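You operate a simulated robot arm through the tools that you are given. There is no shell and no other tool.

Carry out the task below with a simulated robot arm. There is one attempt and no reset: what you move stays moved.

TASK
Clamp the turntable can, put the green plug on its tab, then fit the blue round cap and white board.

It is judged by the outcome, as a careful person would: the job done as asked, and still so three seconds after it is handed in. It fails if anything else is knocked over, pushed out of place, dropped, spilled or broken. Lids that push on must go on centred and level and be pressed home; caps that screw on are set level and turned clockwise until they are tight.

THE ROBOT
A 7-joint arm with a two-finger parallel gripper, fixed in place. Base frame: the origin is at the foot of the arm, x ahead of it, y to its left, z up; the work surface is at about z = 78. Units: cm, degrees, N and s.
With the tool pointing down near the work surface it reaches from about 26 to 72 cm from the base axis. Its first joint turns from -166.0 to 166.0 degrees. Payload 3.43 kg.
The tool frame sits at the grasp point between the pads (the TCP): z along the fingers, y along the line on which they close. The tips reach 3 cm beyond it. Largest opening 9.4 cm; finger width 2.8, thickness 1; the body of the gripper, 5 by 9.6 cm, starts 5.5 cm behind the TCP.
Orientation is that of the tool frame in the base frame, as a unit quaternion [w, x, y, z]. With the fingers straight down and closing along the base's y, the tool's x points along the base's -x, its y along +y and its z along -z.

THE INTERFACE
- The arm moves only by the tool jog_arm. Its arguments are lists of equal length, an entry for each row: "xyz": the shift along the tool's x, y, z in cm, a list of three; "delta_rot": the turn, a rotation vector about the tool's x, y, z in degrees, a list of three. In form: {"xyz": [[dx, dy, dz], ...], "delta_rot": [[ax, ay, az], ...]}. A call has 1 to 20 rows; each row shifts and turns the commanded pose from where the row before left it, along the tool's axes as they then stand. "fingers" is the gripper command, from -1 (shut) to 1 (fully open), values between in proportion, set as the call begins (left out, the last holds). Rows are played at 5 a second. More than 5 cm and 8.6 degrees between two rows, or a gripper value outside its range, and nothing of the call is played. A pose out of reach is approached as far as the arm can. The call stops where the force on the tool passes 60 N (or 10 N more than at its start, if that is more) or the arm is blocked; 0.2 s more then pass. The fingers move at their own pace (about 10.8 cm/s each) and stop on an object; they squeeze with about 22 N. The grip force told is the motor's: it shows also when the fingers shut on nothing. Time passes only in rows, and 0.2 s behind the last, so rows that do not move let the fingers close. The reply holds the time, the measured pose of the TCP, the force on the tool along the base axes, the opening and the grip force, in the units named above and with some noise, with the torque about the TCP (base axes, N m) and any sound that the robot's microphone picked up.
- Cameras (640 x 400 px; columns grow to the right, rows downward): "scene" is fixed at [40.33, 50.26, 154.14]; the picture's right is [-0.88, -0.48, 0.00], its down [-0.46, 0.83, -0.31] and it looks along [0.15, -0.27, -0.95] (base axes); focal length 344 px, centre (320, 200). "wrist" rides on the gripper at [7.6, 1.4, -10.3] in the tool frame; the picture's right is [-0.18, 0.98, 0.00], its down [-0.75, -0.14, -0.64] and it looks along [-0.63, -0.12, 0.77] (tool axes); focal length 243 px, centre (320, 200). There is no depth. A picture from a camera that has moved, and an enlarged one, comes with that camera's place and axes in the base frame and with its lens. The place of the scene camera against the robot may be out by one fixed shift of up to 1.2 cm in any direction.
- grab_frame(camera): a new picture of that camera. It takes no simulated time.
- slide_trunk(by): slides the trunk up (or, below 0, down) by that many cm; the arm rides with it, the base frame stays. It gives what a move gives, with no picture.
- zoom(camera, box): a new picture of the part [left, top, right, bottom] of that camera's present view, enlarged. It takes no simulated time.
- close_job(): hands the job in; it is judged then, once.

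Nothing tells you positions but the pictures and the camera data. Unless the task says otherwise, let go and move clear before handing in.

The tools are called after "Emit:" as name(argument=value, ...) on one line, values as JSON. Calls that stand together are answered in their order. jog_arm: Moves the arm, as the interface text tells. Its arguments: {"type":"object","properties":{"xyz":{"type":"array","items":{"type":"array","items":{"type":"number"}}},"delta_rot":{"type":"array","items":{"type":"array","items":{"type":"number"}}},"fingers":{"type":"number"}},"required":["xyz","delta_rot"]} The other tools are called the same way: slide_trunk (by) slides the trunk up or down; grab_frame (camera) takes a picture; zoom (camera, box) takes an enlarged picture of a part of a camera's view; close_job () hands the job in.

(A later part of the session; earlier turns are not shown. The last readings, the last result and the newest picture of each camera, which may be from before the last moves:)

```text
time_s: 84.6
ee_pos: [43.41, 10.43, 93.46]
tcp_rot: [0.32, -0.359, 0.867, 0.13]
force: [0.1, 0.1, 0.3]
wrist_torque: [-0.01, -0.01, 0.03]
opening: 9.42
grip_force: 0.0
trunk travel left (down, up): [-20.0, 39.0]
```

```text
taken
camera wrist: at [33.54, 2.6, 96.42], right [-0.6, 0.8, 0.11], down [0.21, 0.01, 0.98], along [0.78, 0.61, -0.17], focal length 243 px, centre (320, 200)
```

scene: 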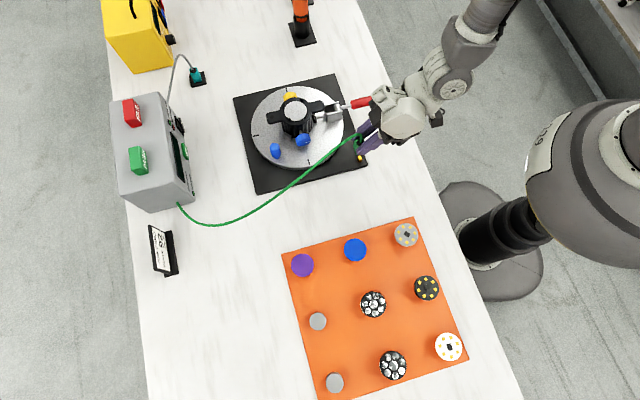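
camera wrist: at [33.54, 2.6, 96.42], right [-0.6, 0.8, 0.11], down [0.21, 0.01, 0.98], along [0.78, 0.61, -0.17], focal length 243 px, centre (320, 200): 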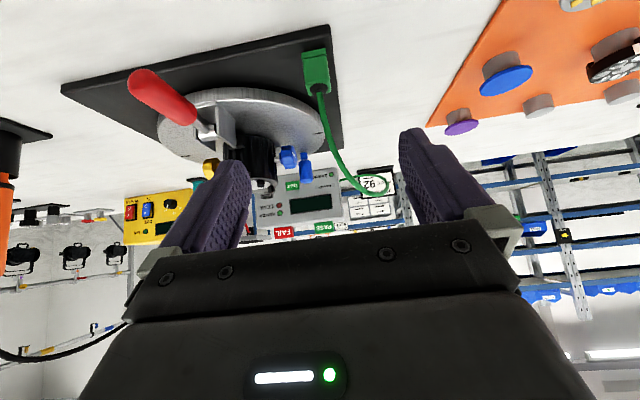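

Emit:
jog_arm(xyz=[[3.06, 0, 1.57], [3.06, 0, 1.57], [3.06, 0, 1.57], [0.6, 0, 0.7], [0, 0, 0]], delta_rot=[[0, 0, 0], [0, 0, 0], [0, 0, 0], [0, 0, 0], [0, 0, 0]])

Emit:
grab_frame(camera="wrist")

Emit:
zoom(camera="wrist", box=[290, 60, 360, 160])

```text
time_s: 85.8
ee_pos: [40.59, 7.54, 82.94]
tcp_rot: [0.32, -0.359, 0.867, 0.13]
force: [-0.4, 0.7, 0.1]
wrist_torque: [0.02, 0.04, 0.0]
opening: 9.41
grip_force: 0.0
trunk travel left (down, up): [-20.0, 39.0]
```

```text
taken
camera wrist: at [30.67, -0.17, 85.83], right [-0.59, 0.8, 0.11], down [0.21, 0.02, 0.98], along [0.78, 0.61, -0.17], focal length 243 px, centre (320, 200)
```

wrist: 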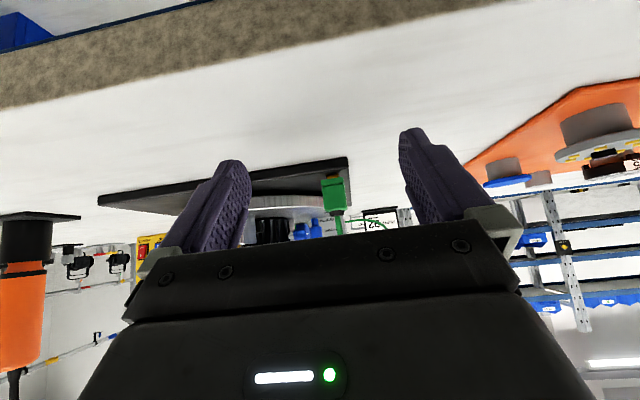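

```text
4.00 times, centred on (325, 110) of wrist
camera zoom: at [30.67, -0.17, 85.83], right [-0.59, 0.8, 0.11], down [0.21, 0.02, 0.98], along [0.78, 0.61, -0.17], focal length 970 px, centre (300, 560)
```

zoom: 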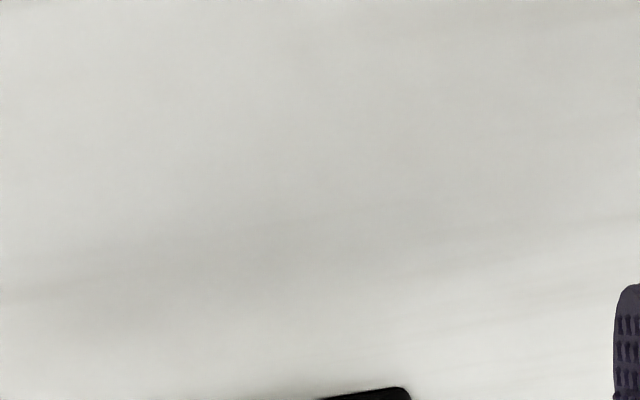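

Emit:
zoom(camera="wrist", box=[305, 150, 365, 230])

Emit:
zoom(camera="wrist", box=[460, 70, 640, 210])

```text
5.00 times, centred on (335, 190) of wrist
camera zoom: at [30.67, -0.17, 85.83], right [-0.59, 0.8, 0.11], down [0.21, 0.02, 0.98], along [0.78, 0.61, -0.17], focal length 1213 px, centre (245, 250)
```

zoom: 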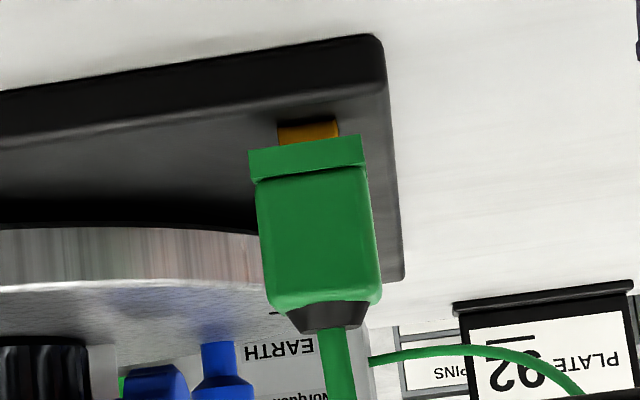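

```text
2.86 times, centred on (550, 140) of wrist
camera zoom: at [30.67, -0.17, 85.83], right [-0.59, 0.8, 0.11], down [0.21, 0.02, 0.98], along [0.78, 0.61, -0.17], focal length 693 px, centre (-337, 371)
```

zoom: 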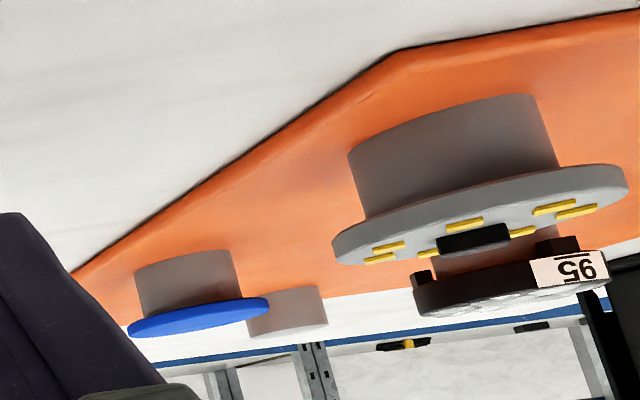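

From this low view the plug is squarely on the gold tab, with a hard stop and centred on it. The blue "cap" is a flat disc about 4.8 cm across, the boards about 5 cm. I'll now raise and inspect the can's seat and prongs closely.

Emit:
jog_arm(xyz=[[-2.9, 0, -3.45], [-2.9, 0, -3.45], [-2.9, 0, -3.45], [-2.9, 0, -3.45], [0, 0, 0], [0, 0, 0], [0, 0, 0], [0, 0, 0], [0, 0, 0], [0, 0, 0], [0, 0, 0], [0, 0, 0], [0, 0, 0], [0, 0, 0], [0, 0, 0]], delta_rot=[[0, 0, 0], [0, 0, 0], [0, 0, 0], [0, 0, 0], [0, 8, 0], [0, 8, 0], [0, 8, 0], [0, 8, 0], [0, 8, 0], [0, 0, 7.5], [0, 0, 7.5], [0, 0, 7.5], [0, 0, 7.5], [0, 0, 7.5], [0, 0, 7.5]])

Emit:
jog_arm(xyz=[[-4, 2, 0], [-4, 2, 0], [-4, 2, 0], [-2, 1.5, 0], [0, 0, 0]], delta_rot=[[0, 0, 0], [0, 0, 0], [0, 0, 0], [0, 0, 0], [0, 0, 0]])

Emit:
grab_frame(camera="wrist")

Emit:
zoom(camera="wrist", box=[270, 110, 370, 220])

```text
time_s: 89.0
ee_pos: [40.48, 7.49, 101.13]
tcp_rot: [0.004, 0.002, 1.0, 0.001]
force: [-0.4, 0.5, 0.3]
wrist_torque: [0.0, 0.01, 0.05]
opening: 9.39
grip_force: 0.0
trunk travel left (down, up): [-20.0, 39.0]
```

```text
time_s: 90.2
ee_pos: [54.62, 15.01, 101.39]
tcp_rot: [0.003, 0.0, 1.0, 0.0]
force: [0.9, 0.1, 0.6]
wrist_torque: [-0.02, 0.02, -0.01]
opening: 9.37
grip_force: 0.1
trunk travel left (down, up): [-20.0, 39.0]
```

```text
taken
camera wrist: at [46.93, 16.49, 111.56], right [0.19, 0.98, 0.0], down [0.75, -0.14, 0.65], along [0.64, -0.12, -0.76], focal length 243 px, centre (320, 200)
```

wrist: 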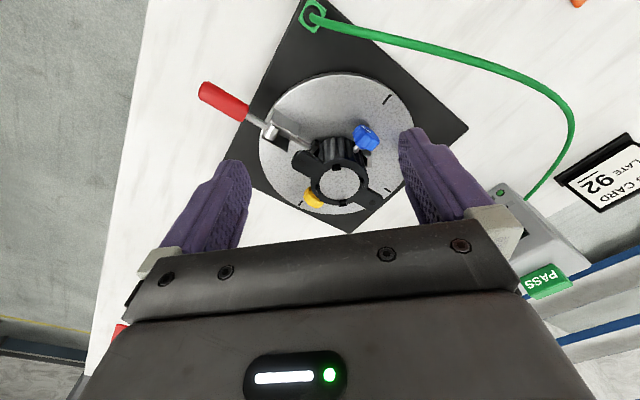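

```text
3.64 times, centred on (320, 165) of wrist
camera zoom: at [46.93, 16.49, 111.56], right [0.19, 0.98, 0.0], down [0.75, -0.14, 0.65], along [0.64, -0.12, -0.76], focal length 882 px, centre (320, 327)
```

zoom: 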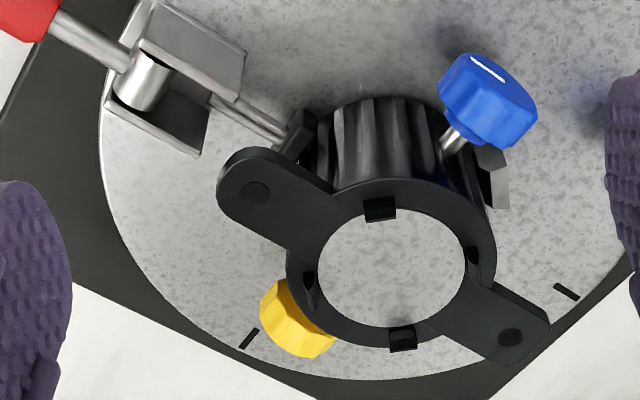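

The four prongs sit at 0/90/180/270° around the seat centred near (65.05, 15.6), so I'll grip the discs along the 135° diagonal to pass between them. Moving over the blue disc now.

Emit:
jog_arm(xyz=[[0, 0, 0], [0, 0, 0], [0, 0, 0], [0, 0, 0], [0, 0, 0], [0, 0, 0], [-0.65, 4.13, 0], [-0.65, 4.13, 0], [-0.65, 4.13, 0], [-0.65, 4.13, 0], [-0.65, 4.13, 0], [-0.65, 4.13, 0], [0, 0, 3], [0, 0, 0]], delta_rot=[[0, 0, -7.5], [0, 0, -7.5], [0, 0, -7.5], [0, 0, -7.5], [0, 0, -7.5], [0, 0, -7.5], [0, 0, 0], [0, 0, 0], [0, 0, 0], [0, 0, 0], [0, 0, 0], [0, 0, 0], [0, 0, 0], [0, 0, 0]])

Emit:
grab_frame(camera="wrist")

Emit:
zoom(camera="wrist", box=[260, 40, 380, 210])

```text
time_s: 93.2
ee_pos: [40.01, 35.14, 98.14]
tcp_rot: [0.003, -0.382, 0.924, -0.002]
force: [-0.2, 0.7, 0.4]
wrist_torque: [-0.03, 0.02, 0.0]
opening: 9.41
grip_force: 0.1
trunk travel left (down, up): [-20.0, 39.0]
```

```text
taken
camera wrist: at [33.55, 30.7, 108.36], right [-0.56, 0.83, 0.0], down [0.63, 0.43, 0.65], along [0.54, 0.36, -0.76], focal length 243 px, centre (320, 200)
```

wrist: 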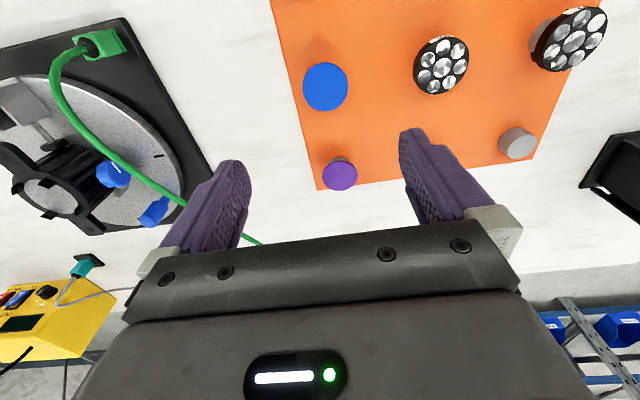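

```text
2.35 times, centred on (320, 125) of wrist
camera zoom: at [33.55, 30.7, 108.36], right [-0.56, 0.83, 0.0], down [0.63, 0.43, 0.65], along [0.54, 0.36, -0.76], focal length 571 px, centre (320, 376)
```

zoom: 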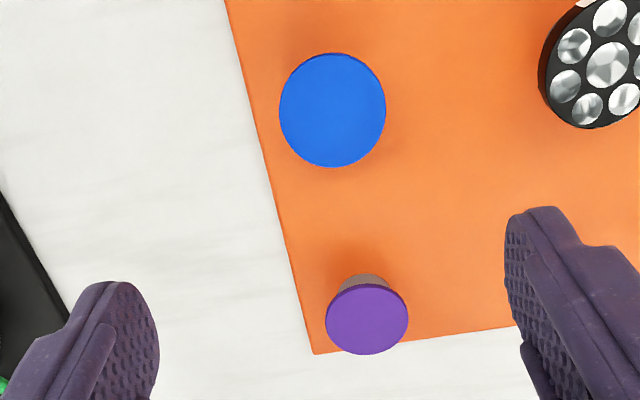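

The blue disc is about 0.6 cm to the side of the tool axis. I'll correct and lower partway for a second look to get its height.

Emit:
jog_arm(xyz=[[0.1, 0.6, 2], [0, 0, 4], [0, 0, 3], [0, 0, 0]], delta_rot=[[0, 0, 0], [0, 0, 0], [0, 0, 0], [0, 0, 0]], fingers=0.5)

Emit:
zoom(camera="wrist", box=[250, 80, 390, 220])

Emit:
zoom(camera="scene", box=[320, 220, 400, 280])

```text
time_s: 94.2
ee_pos: [39.49, 35.65, 89.06]
tcp_rot: [0.005, -0.382, 0.924, -0.001]
force: [0.3, -0.6, 0.0]
wrist_torque: [0.01, 0.01, 0.01]
opening: 7.02
grip_force: 0.0
trunk travel left (down, up): [-20.0, 39.0]
```

```text
2.86 times, centred on (320, 150) of wrist
camera zoom: at [33.06, 31.28, 99.29], right [-0.56, 0.83, 0.0], down [0.63, 0.43, 0.65], along [0.54, 0.36, -0.76], focal length 693 px, centre (320, 343)
```

zoom: 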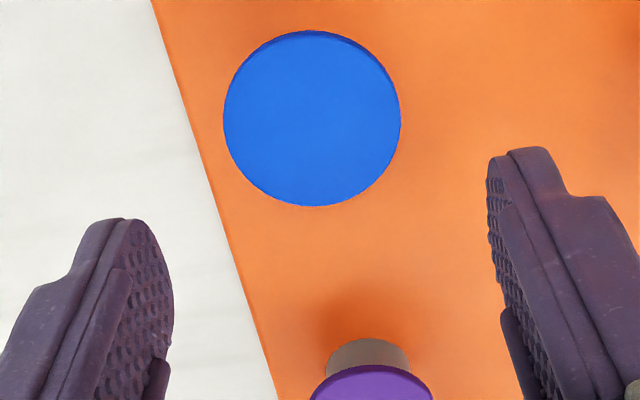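

```text
6.67 times, centred on (360, 250) of scene
camera zoom: at [40.33, 50.26, 154.14], right [-0.88, -0.48, 0.0], down [-0.46, 0.83, -0.31], along [0.15, -0.27, -0.95], focal length 2291 px, centre (53, -133)
```

zoom: 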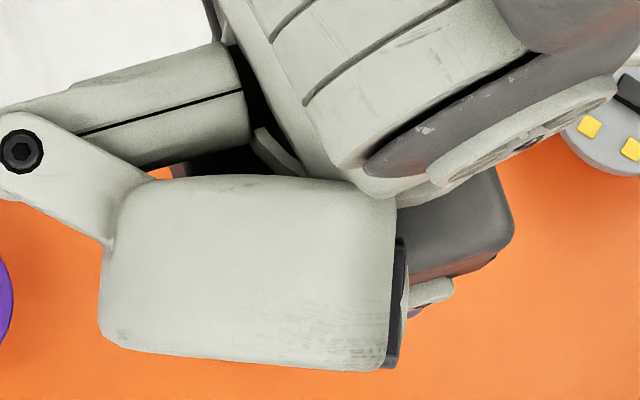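

Disc top appears to be at z of about 80.9. Correcting by (0.25, −0.13) in the tool frame and lowering so that the fingertips straddle the disc's rim.

Emit:
jog_arm(xyz=[[0.25, -0.13, 2], [0, 0, 2], [0, 0, 1.2], [0, 0, 0]], delta_rot=[[0, -0.5, 0], [0, 0, 0], [0, 0, 0], [0, 0, 0]])

Emit:
grab_frame(camera="wrist")

Emit:
zoom(camera="wrist", box=[240, 100, 400, 240])

```text
time_s: 95.2
ee_pos: [39.44, 35.51, 83.96]
tcp_rot: [0.008, -0.382, 0.924, 0.001]
force: [-1.1, -0.3, -0.7]
wrist_torque: [-0.04, 0.0, 0.0]
opening: 7.07
grip_force: 0.2
trunk travel left (down, up): [-20.0, 39.0]
```

```text
taken
camera wrist: at [32.87, 31.02, 94.08], right [-0.56, 0.83, 0.0], down [0.62, 0.43, 0.65], along [0.54, 0.37, -0.76], focal length 243 px, centre (320, 200)
```

wrist: 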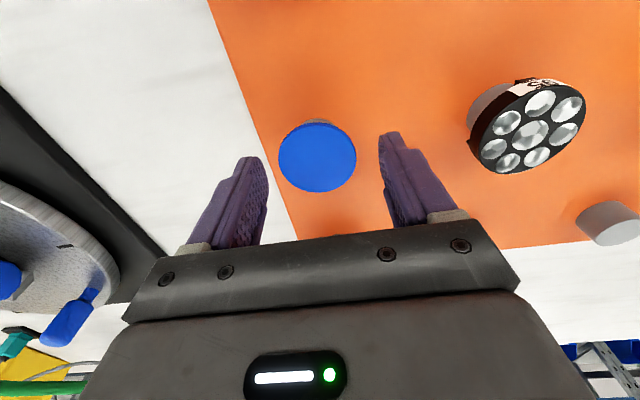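

```text
2.86 times, centred on (320, 170) of wrist
camera zoom: at [32.87, 31.02, 94.08], right [-0.56, 0.83, 0.0], down [0.62, 0.43, 0.65], along [0.54, 0.37, -0.76], focal length 693 px, centre (320, 286)
```

zoom: 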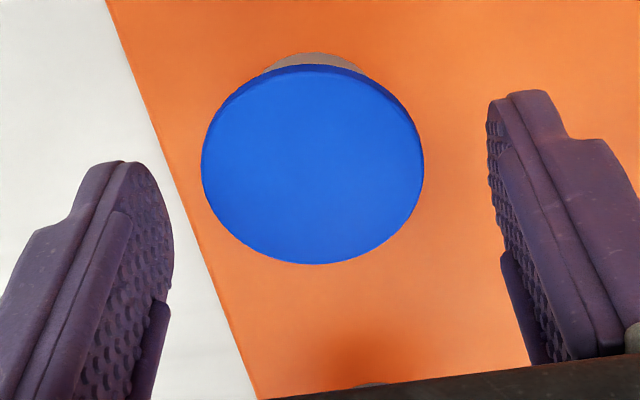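

Alignment is nearly perfect. I'll correct a small tool tilt, lower 0.6 cm more, and close on the rim.

Emit:
jog_arm(xyz=[[0, -0.17, 0], [0, 0, 0.6], [0, 0, 0]], delta_rot=[[0, 1.0, 0], [0, 0, 0], [0, 0, 0]])

Emit:
zoom(camera="wrist", box=[240, 100, 400, 240])

```text
time_s: 96.0
ee_pos: [39.62, 35.28, 83.32]
tcp_rot: [-0.001, -0.382, 0.924, -0.003]
force: [-0.2, 0.5, 0.8]
wrist_torque: [-0.01, 0.0, 0.0]
opening: 7.04
grip_force: 0.0
trunk travel left (down, up): [-20.0, 39.0]
```

```text
2.86 times, centred on (320, 170) of wrist
camera zoom: at [33.1, 31.03, 93.61], right [-0.56, 0.83, -0.01], down [0.63, 0.44, 0.64], along [0.53, 0.36, -0.77], focal length 693 px, centre (320, 286)
```

zoom: 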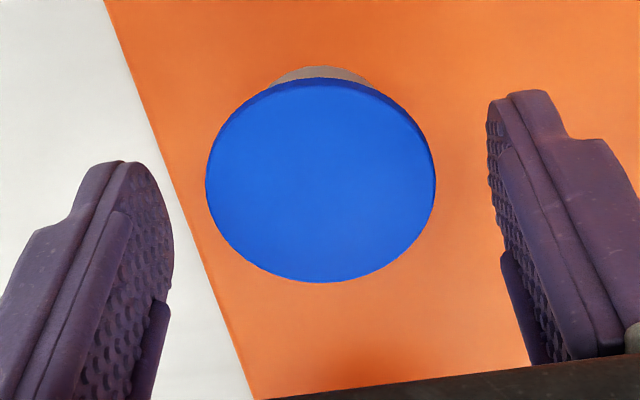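

Centred exactly. Closing on the disc.

Emit:
jog_arm(xyz=[[0, 0, 0], [0, 0, 0], [0, 0, 0], [0, 0, 0]], delta_rot=[[0, 0, 0], [0, 0, 0], [0, 0, 0], [0, 0, 0]], fingers=-1)

Emit:
zoom(camera="wrist", box=[240, 100, 400, 240])

```text
time_s: 97.0
ee_pos: [39.48, 35.39, 83.23]
tcp_rot: [-0.001, -0.383, 0.924, -0.003]
force: [-0.1, 1.3, 0.5]
wrist_torque: [0.0, 0.0, 0.01]
opening: 4.64
grip_force: 22.2
trunk travel left (down, up): [-20.0, 39.0]
```

```text
2.86 times, centred on (320, 170) of wrist
camera zoom: at [33.1, 31.02, 93.61], right [-0.56, 0.83, -0.01], down [0.63, 0.44, 0.64], along [0.53, 0.36, -0.77], focal length 693 px, centre (320, 286)
```

zoom: 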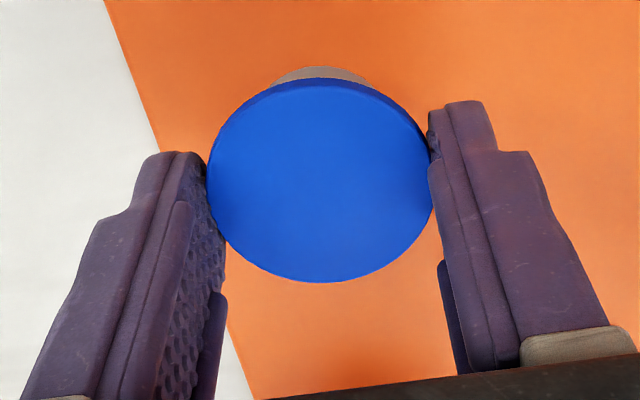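

The disc is held at 4.64 cm. Lifting.

Emit:
jog_arm(xyz=[[0, 0, -0.5], [0, 0, -1.5], [0, 0, -3], [0, 0, -3], [0, 0, 0]], delta_rot=[[0, 0, 0], [0, 0, 0], [0, 0, 0], [0, 0, 0], [0, 0, 0]])

Emit:
zoom(camera="wrist", box=[240, 100, 400, 240])

Emit:
grab_frame(camera="scene")

```text
time_s: 98.2
ee_pos: [39.45, 35.22, 91.22]
tcp_rot: [-0.001, -0.381, 0.924, -0.003]
force: [-0.2, -0.5, -0.9]
wrist_torque: [0.01, 0.01, 0.02]
opening: 4.63
grip_force: 21.8
trunk travel left (down, up): [-20.0, 39.0]
```

```text
2.86 times, centred on (320, 170) of wrist
camera zoom: at [32.97, 31.03, 101.6], right [-0.56, 0.83, -0.01], down [0.63, 0.44, 0.64], along [0.53, 0.36, -0.77], focal length 693 px, centre (320, 286)
```

zoom: 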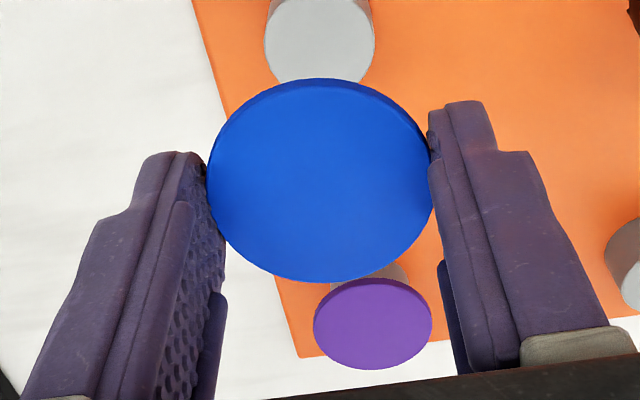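

```text
taken
```

scene: 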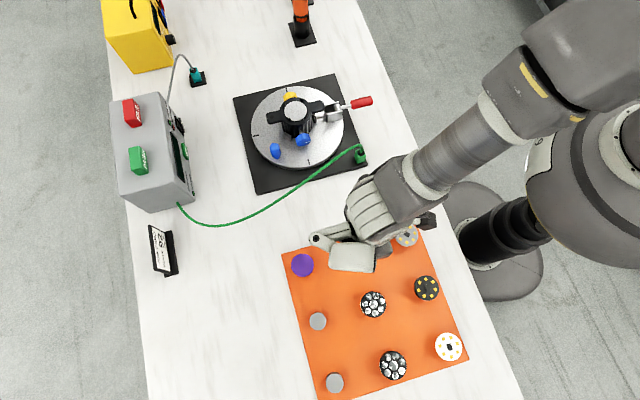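

The disc lifted level and its stand stayed put. Carrying it over to the can at a safe height.

Emit:
jog_arm(xyz=[[-0.52, -4, -0.75], [-0.52, -4, -0.75], [-0.52, -4, -0.75], [-0.52, -4, -0.75], [-0.52, -4, -0.75], [-0.52, -4, -0.75], [-0.52, -4, -0.75], [-0.52, -4, -0.75], [0, 0, 0]], delta_rot=[[0, 0, 0], [0, 0, 0], [0, 0, 0], [0, 0, 0], [0, 0, 0], [0, 0, 0], [0, 0, 0], [0, 0, 0], [0, 0, 0]])

Emit:
grab_frame(camera="wrist")

Emit:
zoom(camera="wrist", box=[240, 80, 400, 230])

Emit:
zoom(camera="scene", box=[250, 70, 350, 170])

```text
time_s: 100.2
ee_pos: [64.74, 15.44, 97.38]
tcp_rot: [0.0, -0.382, 0.924, -0.002]
force: [0.4, -0.7, -0.1]
wrist_torque: [0.01, -0.03, 0.02]
opening: 4.63
grip_force: 21.7
trunk travel left (down, up): [-20.0, 39.0]
```

```text
taken
camera wrist: at [58.32, 11.07, 107.6], right [-0.56, 0.83, 0.0], down [0.63, 0.44, 0.64], along [0.53, 0.36, -0.77], focal length 243 px, centre (320, 200)
```

wrist: 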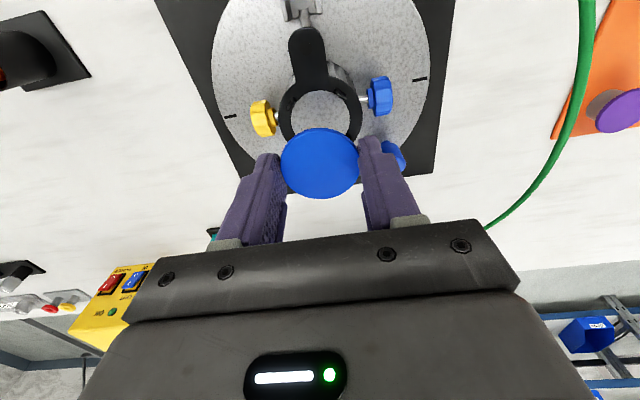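

```text
2.67 times, centred on (320, 155) of wrist
camera zoom: at [58.32, 11.07, 107.6], right [-0.56, 0.83, 0.0], down [0.63, 0.44, 0.64], along [0.53, 0.36, -0.77], focal length 647 px, centre (320, 320)
```

zoom: 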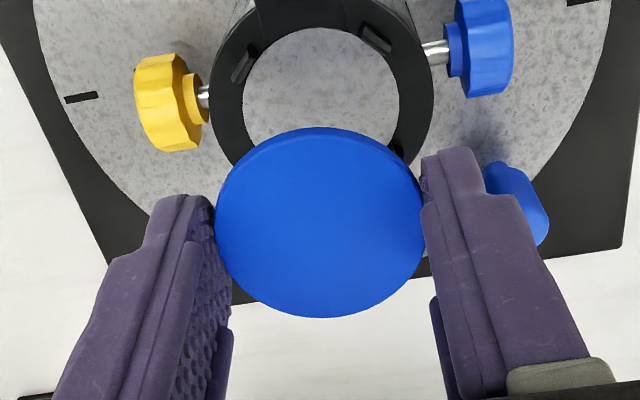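

```text
4.00 times, centred on (300, 120) of scene
camera zoom: at [40.33, 50.26, 154.14], right [-0.88, -0.48, 0.0], down [-0.46, 0.83, -0.31], along [0.15, -0.27, -0.95], focal length 1374 px, centre (400, 520)
```

zoom: 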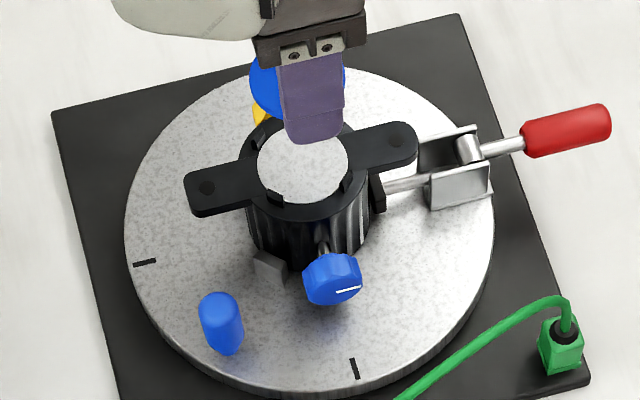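

The can's seat centre is 0.34 cm ahead of the tool axis. I'll correct and lower to just above the prongs.

Emit:
jog_arm(xyz=[[-0.37, -0.04, 2], [0, 0, 2], [0, 0, 2], [0, 0, 0]], delta_rot=[[0, 0, 0], [0, 0, 0], [0, 0, 0], [0, 0, 0]])

Emit:
zoom(camera="wrist", box=[240, 90, 400, 230])

Emit:
zoom(camera="scene", box=[260, 80, 330, 150])

```text
time_s: 101.2
ee_pos: [65.27, 15.59, 91.29]
tcp_rot: [0.0, -0.382, 0.924, -0.003]
force: [-0.2, -0.3, 0.5]
wrist_torque: [-0.02, -0.01, 0.01]
opening: 4.64
grip_force: 22.2
trunk travel left (down, up): [-20.0, 39.0]
```

```text
2.86 times, centred on (320, 160) of wrist
camera zoom: at [58.82, 11.32, 101.72], right [-0.56, 0.83, -0.01], down [0.63, 0.44, 0.64], along [0.53, 0.36, -0.77], focal length 693 px, centre (320, 314)
```

zoom: 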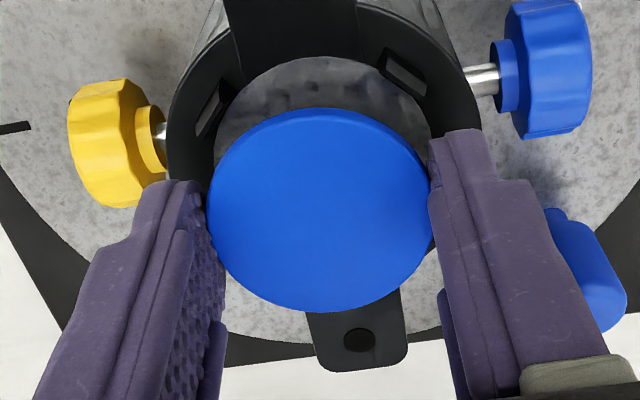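

```text
5.71 times, centred on (295, 115) of scene
camera zoom: at [40.33, 50.26, 154.14], right [-0.88, -0.48, 0.0], down [-0.46, 0.83, -0.31], along [0.15, -0.27, -0.95], focal length 1964 px, centre (463, 686)
```

zoom: 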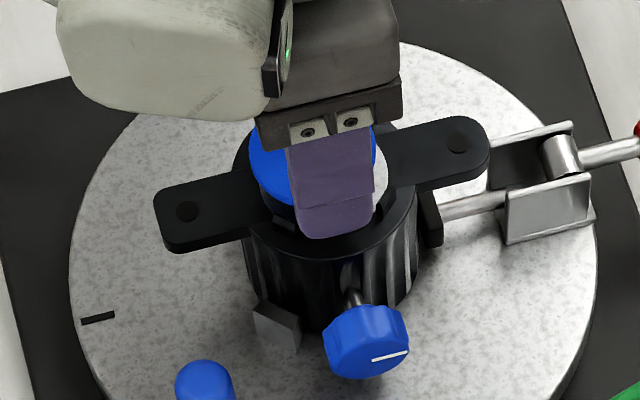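

Small residual: 0.15 cm back and about 0.08 cm sideways. Correcting and lowering till the tips are just above the flange.

Emit:
jog_arm(xyz=[[0.15, 0.08, 0], [0, 0, 0.3], [0, 0, 0.3], [0, 0, 0.2], [0, 0, 0]], delta_rot=[[0, 0, 0], [0, 0, 0], [0, 0, 0], [0, 0, 0], [0, 0, 0]])

Emit:
zoom(camera="wrist", box=[240, 90, 400, 230])

Emit:
zoom(camera="scene", box=[270, 80, 320, 130])

```text
time_s: 102.4
ee_pos: [65.14, 15.66, 90.58]
tcp_rot: [-0.001, -0.382, 0.924, -0.003]
force: [0.5, -0.3, 0.4]
wrist_torque: [0.03, 0.03, -0.02]
opening: 4.64
grip_force: 21.7
trunk travel left (down, up): [-20.0, 39.0]
```

```text
2.86 times, centred on (320, 160) of wrist
camera zoom: at [58.71, 11.35, 100.93], right [-0.56, 0.83, -0.01], down [0.63, 0.44, 0.64], along [0.53, 0.36, -0.77], focal length 693 px, centre (320, 314)
```

zoom: 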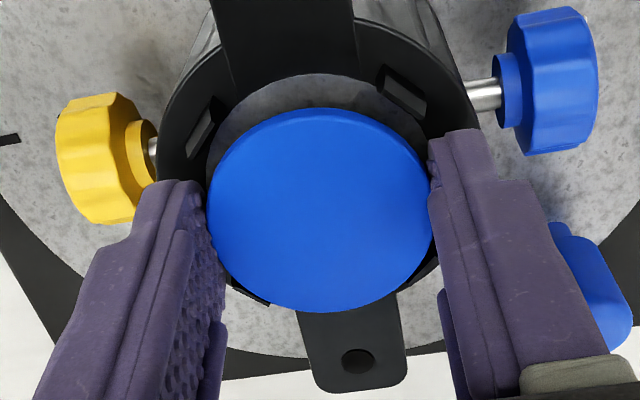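

```text
8.00 times, centred on (295, 105) of scene
camera zoom: at [40.33, 50.26, 154.14], right [-0.88, -0.48, 0.0], down [-0.46, 0.83, -0.31], along [0.15, -0.27, -0.95], focal length 2749 px, centre (520, 960)
```

zoom: 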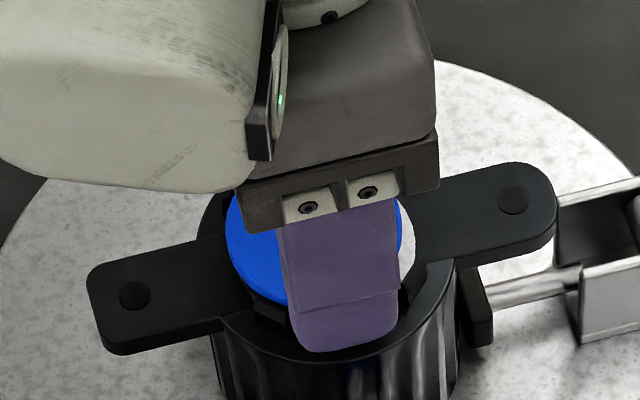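

Well centred between the prongs. Lowering the last bit to just above the flange.

Emit:
jog_arm(xyz=[[0.04, 0, 0.15], [0, 0, 0.15], [0, 0, 0.1], [0, 0, 0]], delta_rot=[[0, 0, 0], [0, 0, 0], [0, 0, 0], [0, 0, 0]])

Emit:
zoom(camera="wrist", box=[240, 90, 400, 230])

Emit:
zoom(camera="scene", box=[270, 80, 320, 130])

```text
time_s: 103.4
ee_pos: [65.17, 15.63, 90.46]
tcp_rot: [0.001, -0.382, 0.924, -0.003]
force: [-0.6, -1.5, 21.4]
wrist_torque: [0.33, 0.48, 0.03]
opening: 4.63
grip_force: 22.1
trunk travel left (down, up): [-20.0, 39.0]
```

```text
2.86 times, centred on (320, 160) of wrist
camera zoom: at [58.64, 11.34, 100.72], right [-0.56, 0.83, -0.01], down [0.63, 0.43, 0.64], along [0.53, 0.36, -0.77], focal length 693 px, centre (320, 314)
```

zoom: 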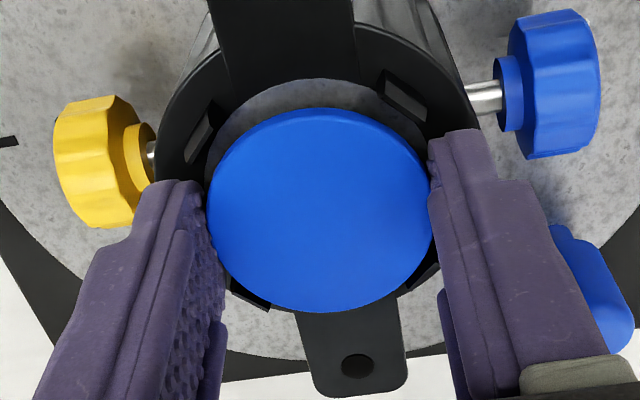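

```text
8.00 times, centred on (295, 105) of scene
camera zoom: at [40.33, 50.26, 154.14], right [-0.88, -0.48, 0.0], down [-0.46, 0.83, -0.31], along [0.15, -0.27, -0.95], focal length 2749 px, centre (520, 960)
```

zoom: 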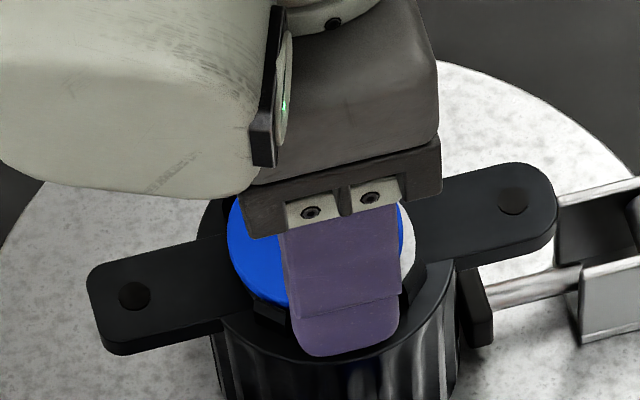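

Fingertips have touched the flange. I'll ease up slightly and release the disc so it settles onto the seat.

Emit:
jog_arm(xyz=[[0, 0, -0.12], [0, 0, 0]], delta_rot=[[0, 0, 0], [0, 0, 0]])

Emit:
jog_arm(xyz=[[0, 0, 0], [0, 0, 0], [0, 0, 0]], delta_rot=[[0, 0, 0], [0, 0, 0], [0, 0, 0]], fingers=0.3)

Emit:
zoom(camera="wrist", box=[240, 90, 400, 230])

```text
time_s: 104.0
ee_pos: [65.16, 15.64, 90.43]
tcp_rot: [0.0, -0.382, 0.924, -0.003]
force: [2.9, -4.1, 16.5]
wrist_torque: [0.24, 0.17, 0.0]
opening: 4.63
grip_force: 22.0
trunk travel left (down, up): [-20.0, 39.0]
```

```text
time_s: 104.8
ee_pos: [65.13, 15.55, 90.38]
tcp_rot: [0.0, -0.382, 0.924, -0.003]
force: [9.4, -10.1, 19.3]
wrist_torque: [0.36, -0.05, -0.17]
opening: 5.35
grip_force: 0.0
trunk travel left (down, up): [-20.0, 39.0]
```

```text
2.86 times, centred on (320, 160) of wrist
camera zoom: at [58.68, 11.28, 100.74], right [-0.56, 0.83, -0.01], down [0.63, 0.43, 0.64], along [0.53, 0.36, -0.77], focal length 693 px, centre (320, 314)
```

zoom: 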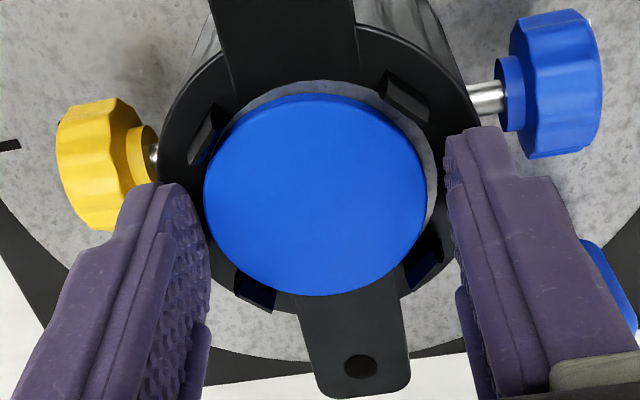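

The disc dropped onto the seat. The tips still rub on the flange, so I'll rise a bit and let the fingers open.

Emit:
jog_arm(xyz=[[0, 0, -0.2], [0, 0, -0.2], [0, 0, 0]], delta_rot=[[0, 0, 0], [0, 0, 0], [0, 0, 0]])

Emit:
zoom(camera="wrist", box=[240, 90, 400, 230])

```text
time_s: 105.6
ee_pos: [65.11, 15.7, 90.62]
tcp_rot: [-0.001, -0.382, 0.924, -0.002]
force: [0.5, 0.1, -1.2]
wrist_torque: [-0.01, 0.02, 0.03]
opening: 6.1
grip_force: 0.1
trunk travel left (down, up): [-20.0, 39.0]
```

```text
2.86 times, centred on (320, 160) of wrist
camera zoom: at [58.66, 11.49, 100.95], right [-0.56, 0.83, 0.0], down [0.63, 0.44, 0.64], along [0.53, 0.36, -0.77], focal length 693 px, centre (320, 314)
```

zoom: 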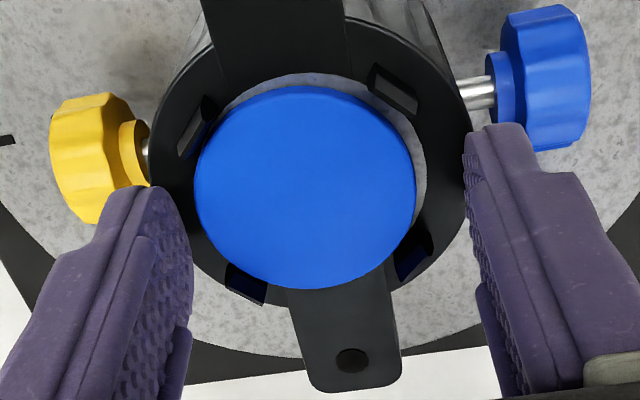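

Released. I'll rise and inspect how the disc sits.

Emit:
jog_arm(xyz=[[0, 0, -3], [0, 0, -4], [3, 0, -2], [3, 0, 0], [0, 0, 0]], delta_rot=[[0, 0, 0], [0, 0, 0], [0, 0, 0], [0, 0, 0], [0, 0, 0]])

Emit:
grab_frame(camera="wrist")

Emit:
zoom(camera="wrist", box=[275, 100, 365, 190])

Emit:
zoom(camera="scene", box=[275, 90, 315, 130])

```text
time_s: 106.8
ee_pos: [60.6, 11.49, 99.61]
tcp_rot: [0.0, -0.382, 0.924, -0.002]
force: [-0.7, 0.8, 0.6]
wrist_torque: [-0.01, 0.0, 0.03]
opening: 6.12
grip_force: 0.0
trunk travel left (down, up): [-20.0, 39.0]
```

```text
taken
camera wrist: at [54.16, 7.21, 109.98], right [-0.56, 0.83, -0.01], down [0.63, 0.44, 0.64], along [0.53, 0.36, -0.77], focal length 243 px, centre (320, 200)
```

wrist: 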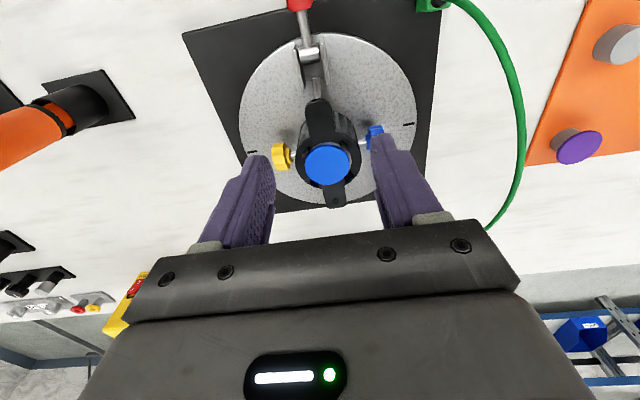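

```text
4.44 times, centred on (320, 145) of wrist
camera zoom: at [54.16, 7.21, 109.98], right [-0.56, 0.83, -0.01], down [0.63, 0.44, 0.64], along [0.53, 0.36, -0.77], focal length 1078 px, centre (320, 444)
```

zoom: 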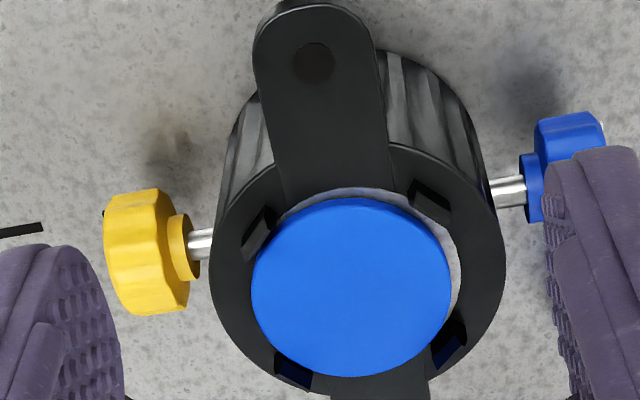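

```text
10.00 times, centred on (295, 110) of scene
camera zoom: at [40.33, 50.26, 154.14], right [-0.88, -0.48, 0.0], down [-0.46, 0.83, -0.31], along [0.15, -0.27, -0.95], focal length 3436 px, centre (570, 1100)
```

zoom: 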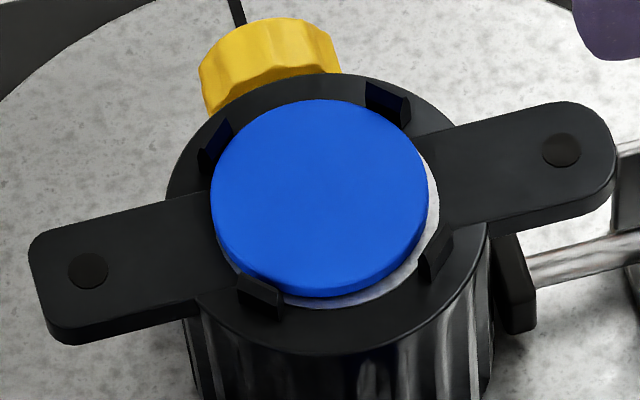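

The blue disc lies flat on the seat inside the four prongs. I'll press it gently at the centre with closed fingertips to make sure it's home.

Emit:
jog_arm(xyz=[[-3, -0.1, 0], [-3.05, -0.07, 0], [0, 0, 4], [0, 0, 3.5], [0, 0, 0]], delta_rot=[[0, 0, 0], [0, 0, 0], [0, 0, 0], [0, 0, 0], [0, 0, 0]], fingers=-1)

Emit:
zoom(camera="wrist", box=[240, 90, 400, 230])

Emit:
jog_arm(xyz=[[0, 0, 0.5], [0, 0, 0.3], [0, 0, 0.2], [0, 0, 0.15], [0, 0, 0]], delta_rot=[[0, 0, 0], [0, 0, 0], [0, 0, 0], [0, 0, 0], [0, 0, 0]])

```text
time_s: 108.0
ee_pos: [65.39, 15.75, 92.1]
tcp_rot: [0.0, -0.382, 0.924, -0.003]
force: [-0.3, -0.7, -0.7]
wrist_torque: [-0.04, 0.0, -0.02]
opening: 0.0
grip_force: 22.3
trunk travel left (down, up): [-20.0, 39.0]
```

```text
2.86 times, centred on (320, 160) of wrist
camera zoom: at [58.86, 11.34, 102.35], right [-0.56, 0.83, -0.01], down [0.63, 0.44, 0.64], along [0.53, 0.36, -0.77], focal length 693 px, centre (320, 314)
```

zoom: 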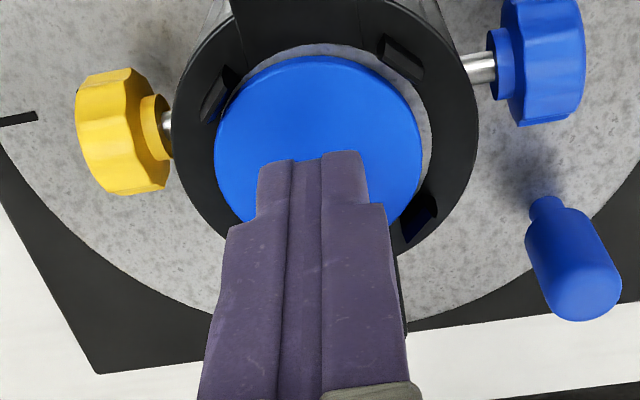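

```text
time_s: 109.2
ee_pos: [65.19, 15.78, 91.02]
tcp_rot: [-0.001, -0.383, 0.924, -0.003]
force: [-0.6, 0.7, 0.9]
wrist_torque: [-0.03, -0.02, -0.04]
opening: 0.0
grip_force: 21.9
trunk travel left (down, up): [-20.0, 39.0]
```

Emit:
jog_arm(xyz=[[0, 0, 0.2], [0, 0, 0.15], [0, 0, 0.15], [0, 0, 0.1], [0, 0, 0]], delta_rot=[[0, 0, 0], [0, 0, 0], [0, 0, 0], [0, 0, 0], [0, 0, 0]])

```text
time_s: 110.4
ee_pos: [65.28, 15.61, 90.84]
tcp_rot: [0.003, -0.382, 0.924, -0.003]
force: [3.4, 6.0, 35.5]
wrist_torque: [0.08, -0.08, 0.0]
opening: 0.0
grip_force: 21.8
trunk travel left (down, up): [-20.0, 39.0]
```

Pressed with 35 N; the disc is home. Now lifting off and going for the white board near (14.8, 42.5).

Emit:
jog_arm(xyz=[[0, 0, -1], [0, 0, -4], [0, 0, -4], [0, 0, 0]], delta_rot=[[0, 0, 0], [0, 0, 0], [0, 0, 0], [0, 0, 0]])

Emit:
zoom(camera="wrist", box=[240, 60, 400, 220])

Emit:
zoom(camera="scene", box=[275, 90, 315, 130])

```text
time_s: 111.4
ee_pos: [65.35, 15.87, 99.59]
tcp_rot: [-0.001, -0.382, 0.924, -0.003]
force: [0.4, -0.4, 0.0]
wrist_torque: [0.0, 0.01, -0.01]
opening: 0.0
grip_force: 21.8
trunk travel left (down, up): [-20.0, 39.0]
```

```text
2.50 times, centred on (320, 140) of wrist
camera zoom: at [58.92, 11.45, 109.89], right [-0.56, 0.83, 0.0], down [0.63, 0.44, 0.64], along [0.53, 0.36, -0.77], focal length 606 px, centre (320, 350)
```

zoom: 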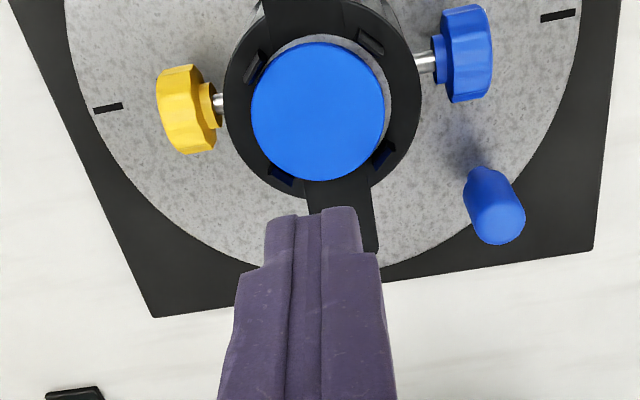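

```text
10.00 times, centred on (295, 110) of scene
camera zoom: at [40.33, 50.26, 154.14], right [-0.88, -0.48, 0.0], down [-0.46, 0.83, -0.31], along [0.15, -0.27, -0.95], focal length 3436 px, centre (570, 1100)
```

zoom: 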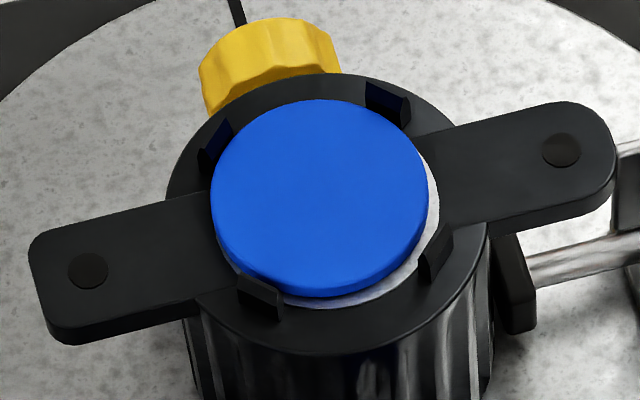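

The disc is seated. Travelling to the white board.

Emit:
jog_arm(xyz=[[1.3, 4.21, 0], [1.3, 4.21, 0], [1.3, 4.21, 0], [1.3, 4.21, 0], [1.3, 4.21, 0], [1.3, 4.21, 0], [1.3, 4.21, 0], [1.3, 4.21, 0], [1.3, 4.21, 0], [1.3, 4.21, 0], [1.3, 4.21, 0], [1.3, 4.21, 0], [1.3, 4.21, 0], [0, 0, 2], [0, 0, 0]], delta_rot=[[0, 0, 0], [0, 0, 0], [0, 0, 0], [0, 0, 0], [0, 0, 0], [0, 0, 0], [0, 0, 0], [0, 0, 0], [0, 0, 0], [0, 0, 0], [0, 0, 0], [0, 0, 0], [0, 0, 0], [0, 0, 0], [0, 0, 0]], fingers=0.5)

Emit:
grab_frame(camera="wrist")

Emit:
zoom(camera="wrist", box=[260, 40, 380, 210])

Emit:
grab_frame(camera="scene")

```text
time_s: 114.6
ee_pos: [14.32, 42.59, 97.24]
tcp_rot: [0.0, -0.382, 0.924, -0.002]
force: [0.6, 0.9, 0.5]
wrist_torque: [0.01, 0.01, 0.01]
opening: 7.08
grip_force: 0.1
trunk travel left (down, up): [-20.0, 39.0]
```

```text
taken
camera wrist: at [7.98, 38.24, 107.56], right [-0.56, 0.83, -0.01], down [0.63, 0.44, 0.64], along [0.53, 0.36, -0.77], focal length 243 px, centre (320, 200)
```

wrist: 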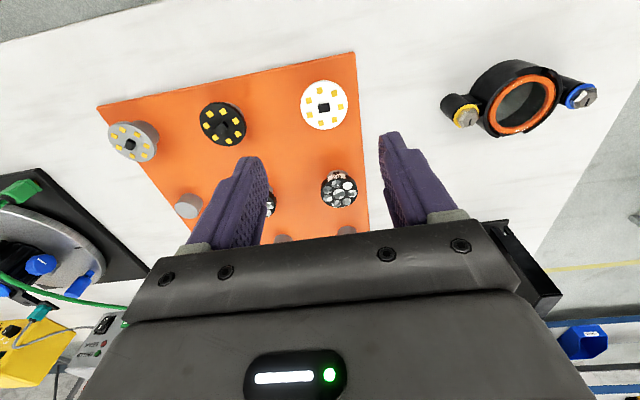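

```text
2.35 times, centred on (320, 125) of wrist
camera zoom: at [7.98, 38.24, 107.56], right [-0.56, 0.83, -0.01], down [0.63, 0.44, 0.64], along [0.53, 0.36, -0.77], focal length 571 px, centre (320, 376)
```

zoom: 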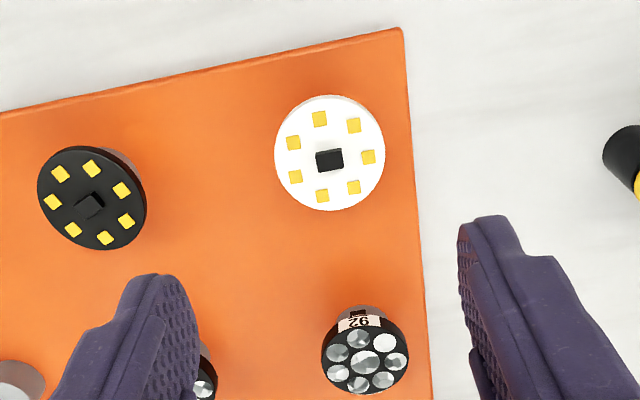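

```text
taken
```

scene: 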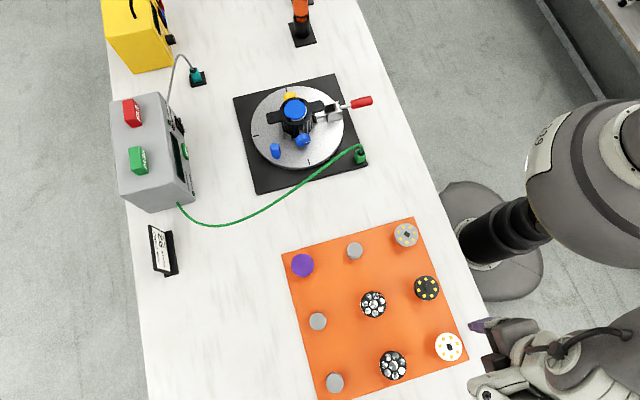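

The white board is 1.36 cm ahead of the tool axis. Correcting and lowering partway.

Emit:
jog_arm(xyz=[[-1.36, 0.18, 2], [0, 0, 4], [0, 0, 3], [0, 0, 2], [0, 0, 0]], delta_rot=[[0, 0, 0], [0, 0, 0], [0, 0, 0], [0, 0, 0], [0, 0, 0]])

Emit:
zoom(camera="wrist", box=[240, 90, 400, 230])

```text
time_s: 115.8
ee_pos: [15.4, 43.51, 86.32]
tcp_rot: [-0.001, -0.382, 0.924, -0.003]
force: [-0.8, 0.9, -0.2]
wrist_torque: [-0.03, 0.02, -0.01]
opening: 7.04
grip_force: 0.1
trunk travel left (down, up): [-20.0, 39.0]
```

```text
2.86 times, centred on (320, 160) of wrist
camera zoom: at [9.02, 39.25, 96.62], right [-0.56, 0.83, -0.01], down [0.63, 0.44, 0.64], along [0.53, 0.36, -0.77], focal length 693 px, centre (320, 314)
```

zoom: 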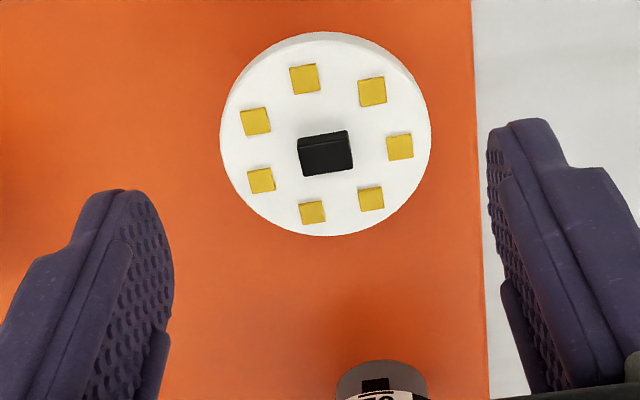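

Emit:
jog_arm(xyz=[[0.13, 0.13, 1], [0, 0, 1.4], [0, 0, 0]], delta_rot=[[0, 0, 0], [0, 0, 0], [0, 0, 0]])

Emit:
zoom(camera="wrist", box=[240, 100, 400, 240])

```text
time_s: 116.6
ee_pos: [15.5, 43.51, 83.91]
tcp_rot: [0.0, -0.382, 0.924, -0.003]
force: [-1.0, 0.1, -0.3]
wrist_torque: [0.02, 0.01, 0.01]
opening: 7.05
grip_force: 0.1
trunk travel left (down, up): [-20.0, 39.0]
```

```text
2.86 times, centred on (320, 170) of wrist
camera zoom: at [8.94, 39.25, 94.17], right [-0.56, 0.83, -0.01], down [0.63, 0.44, 0.64], along [0.53, 0.36, -0.77], focal length 693 px, centre (320, 286)
```

zoom: 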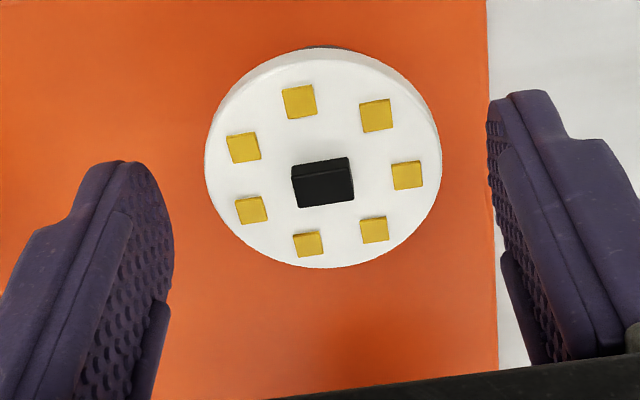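

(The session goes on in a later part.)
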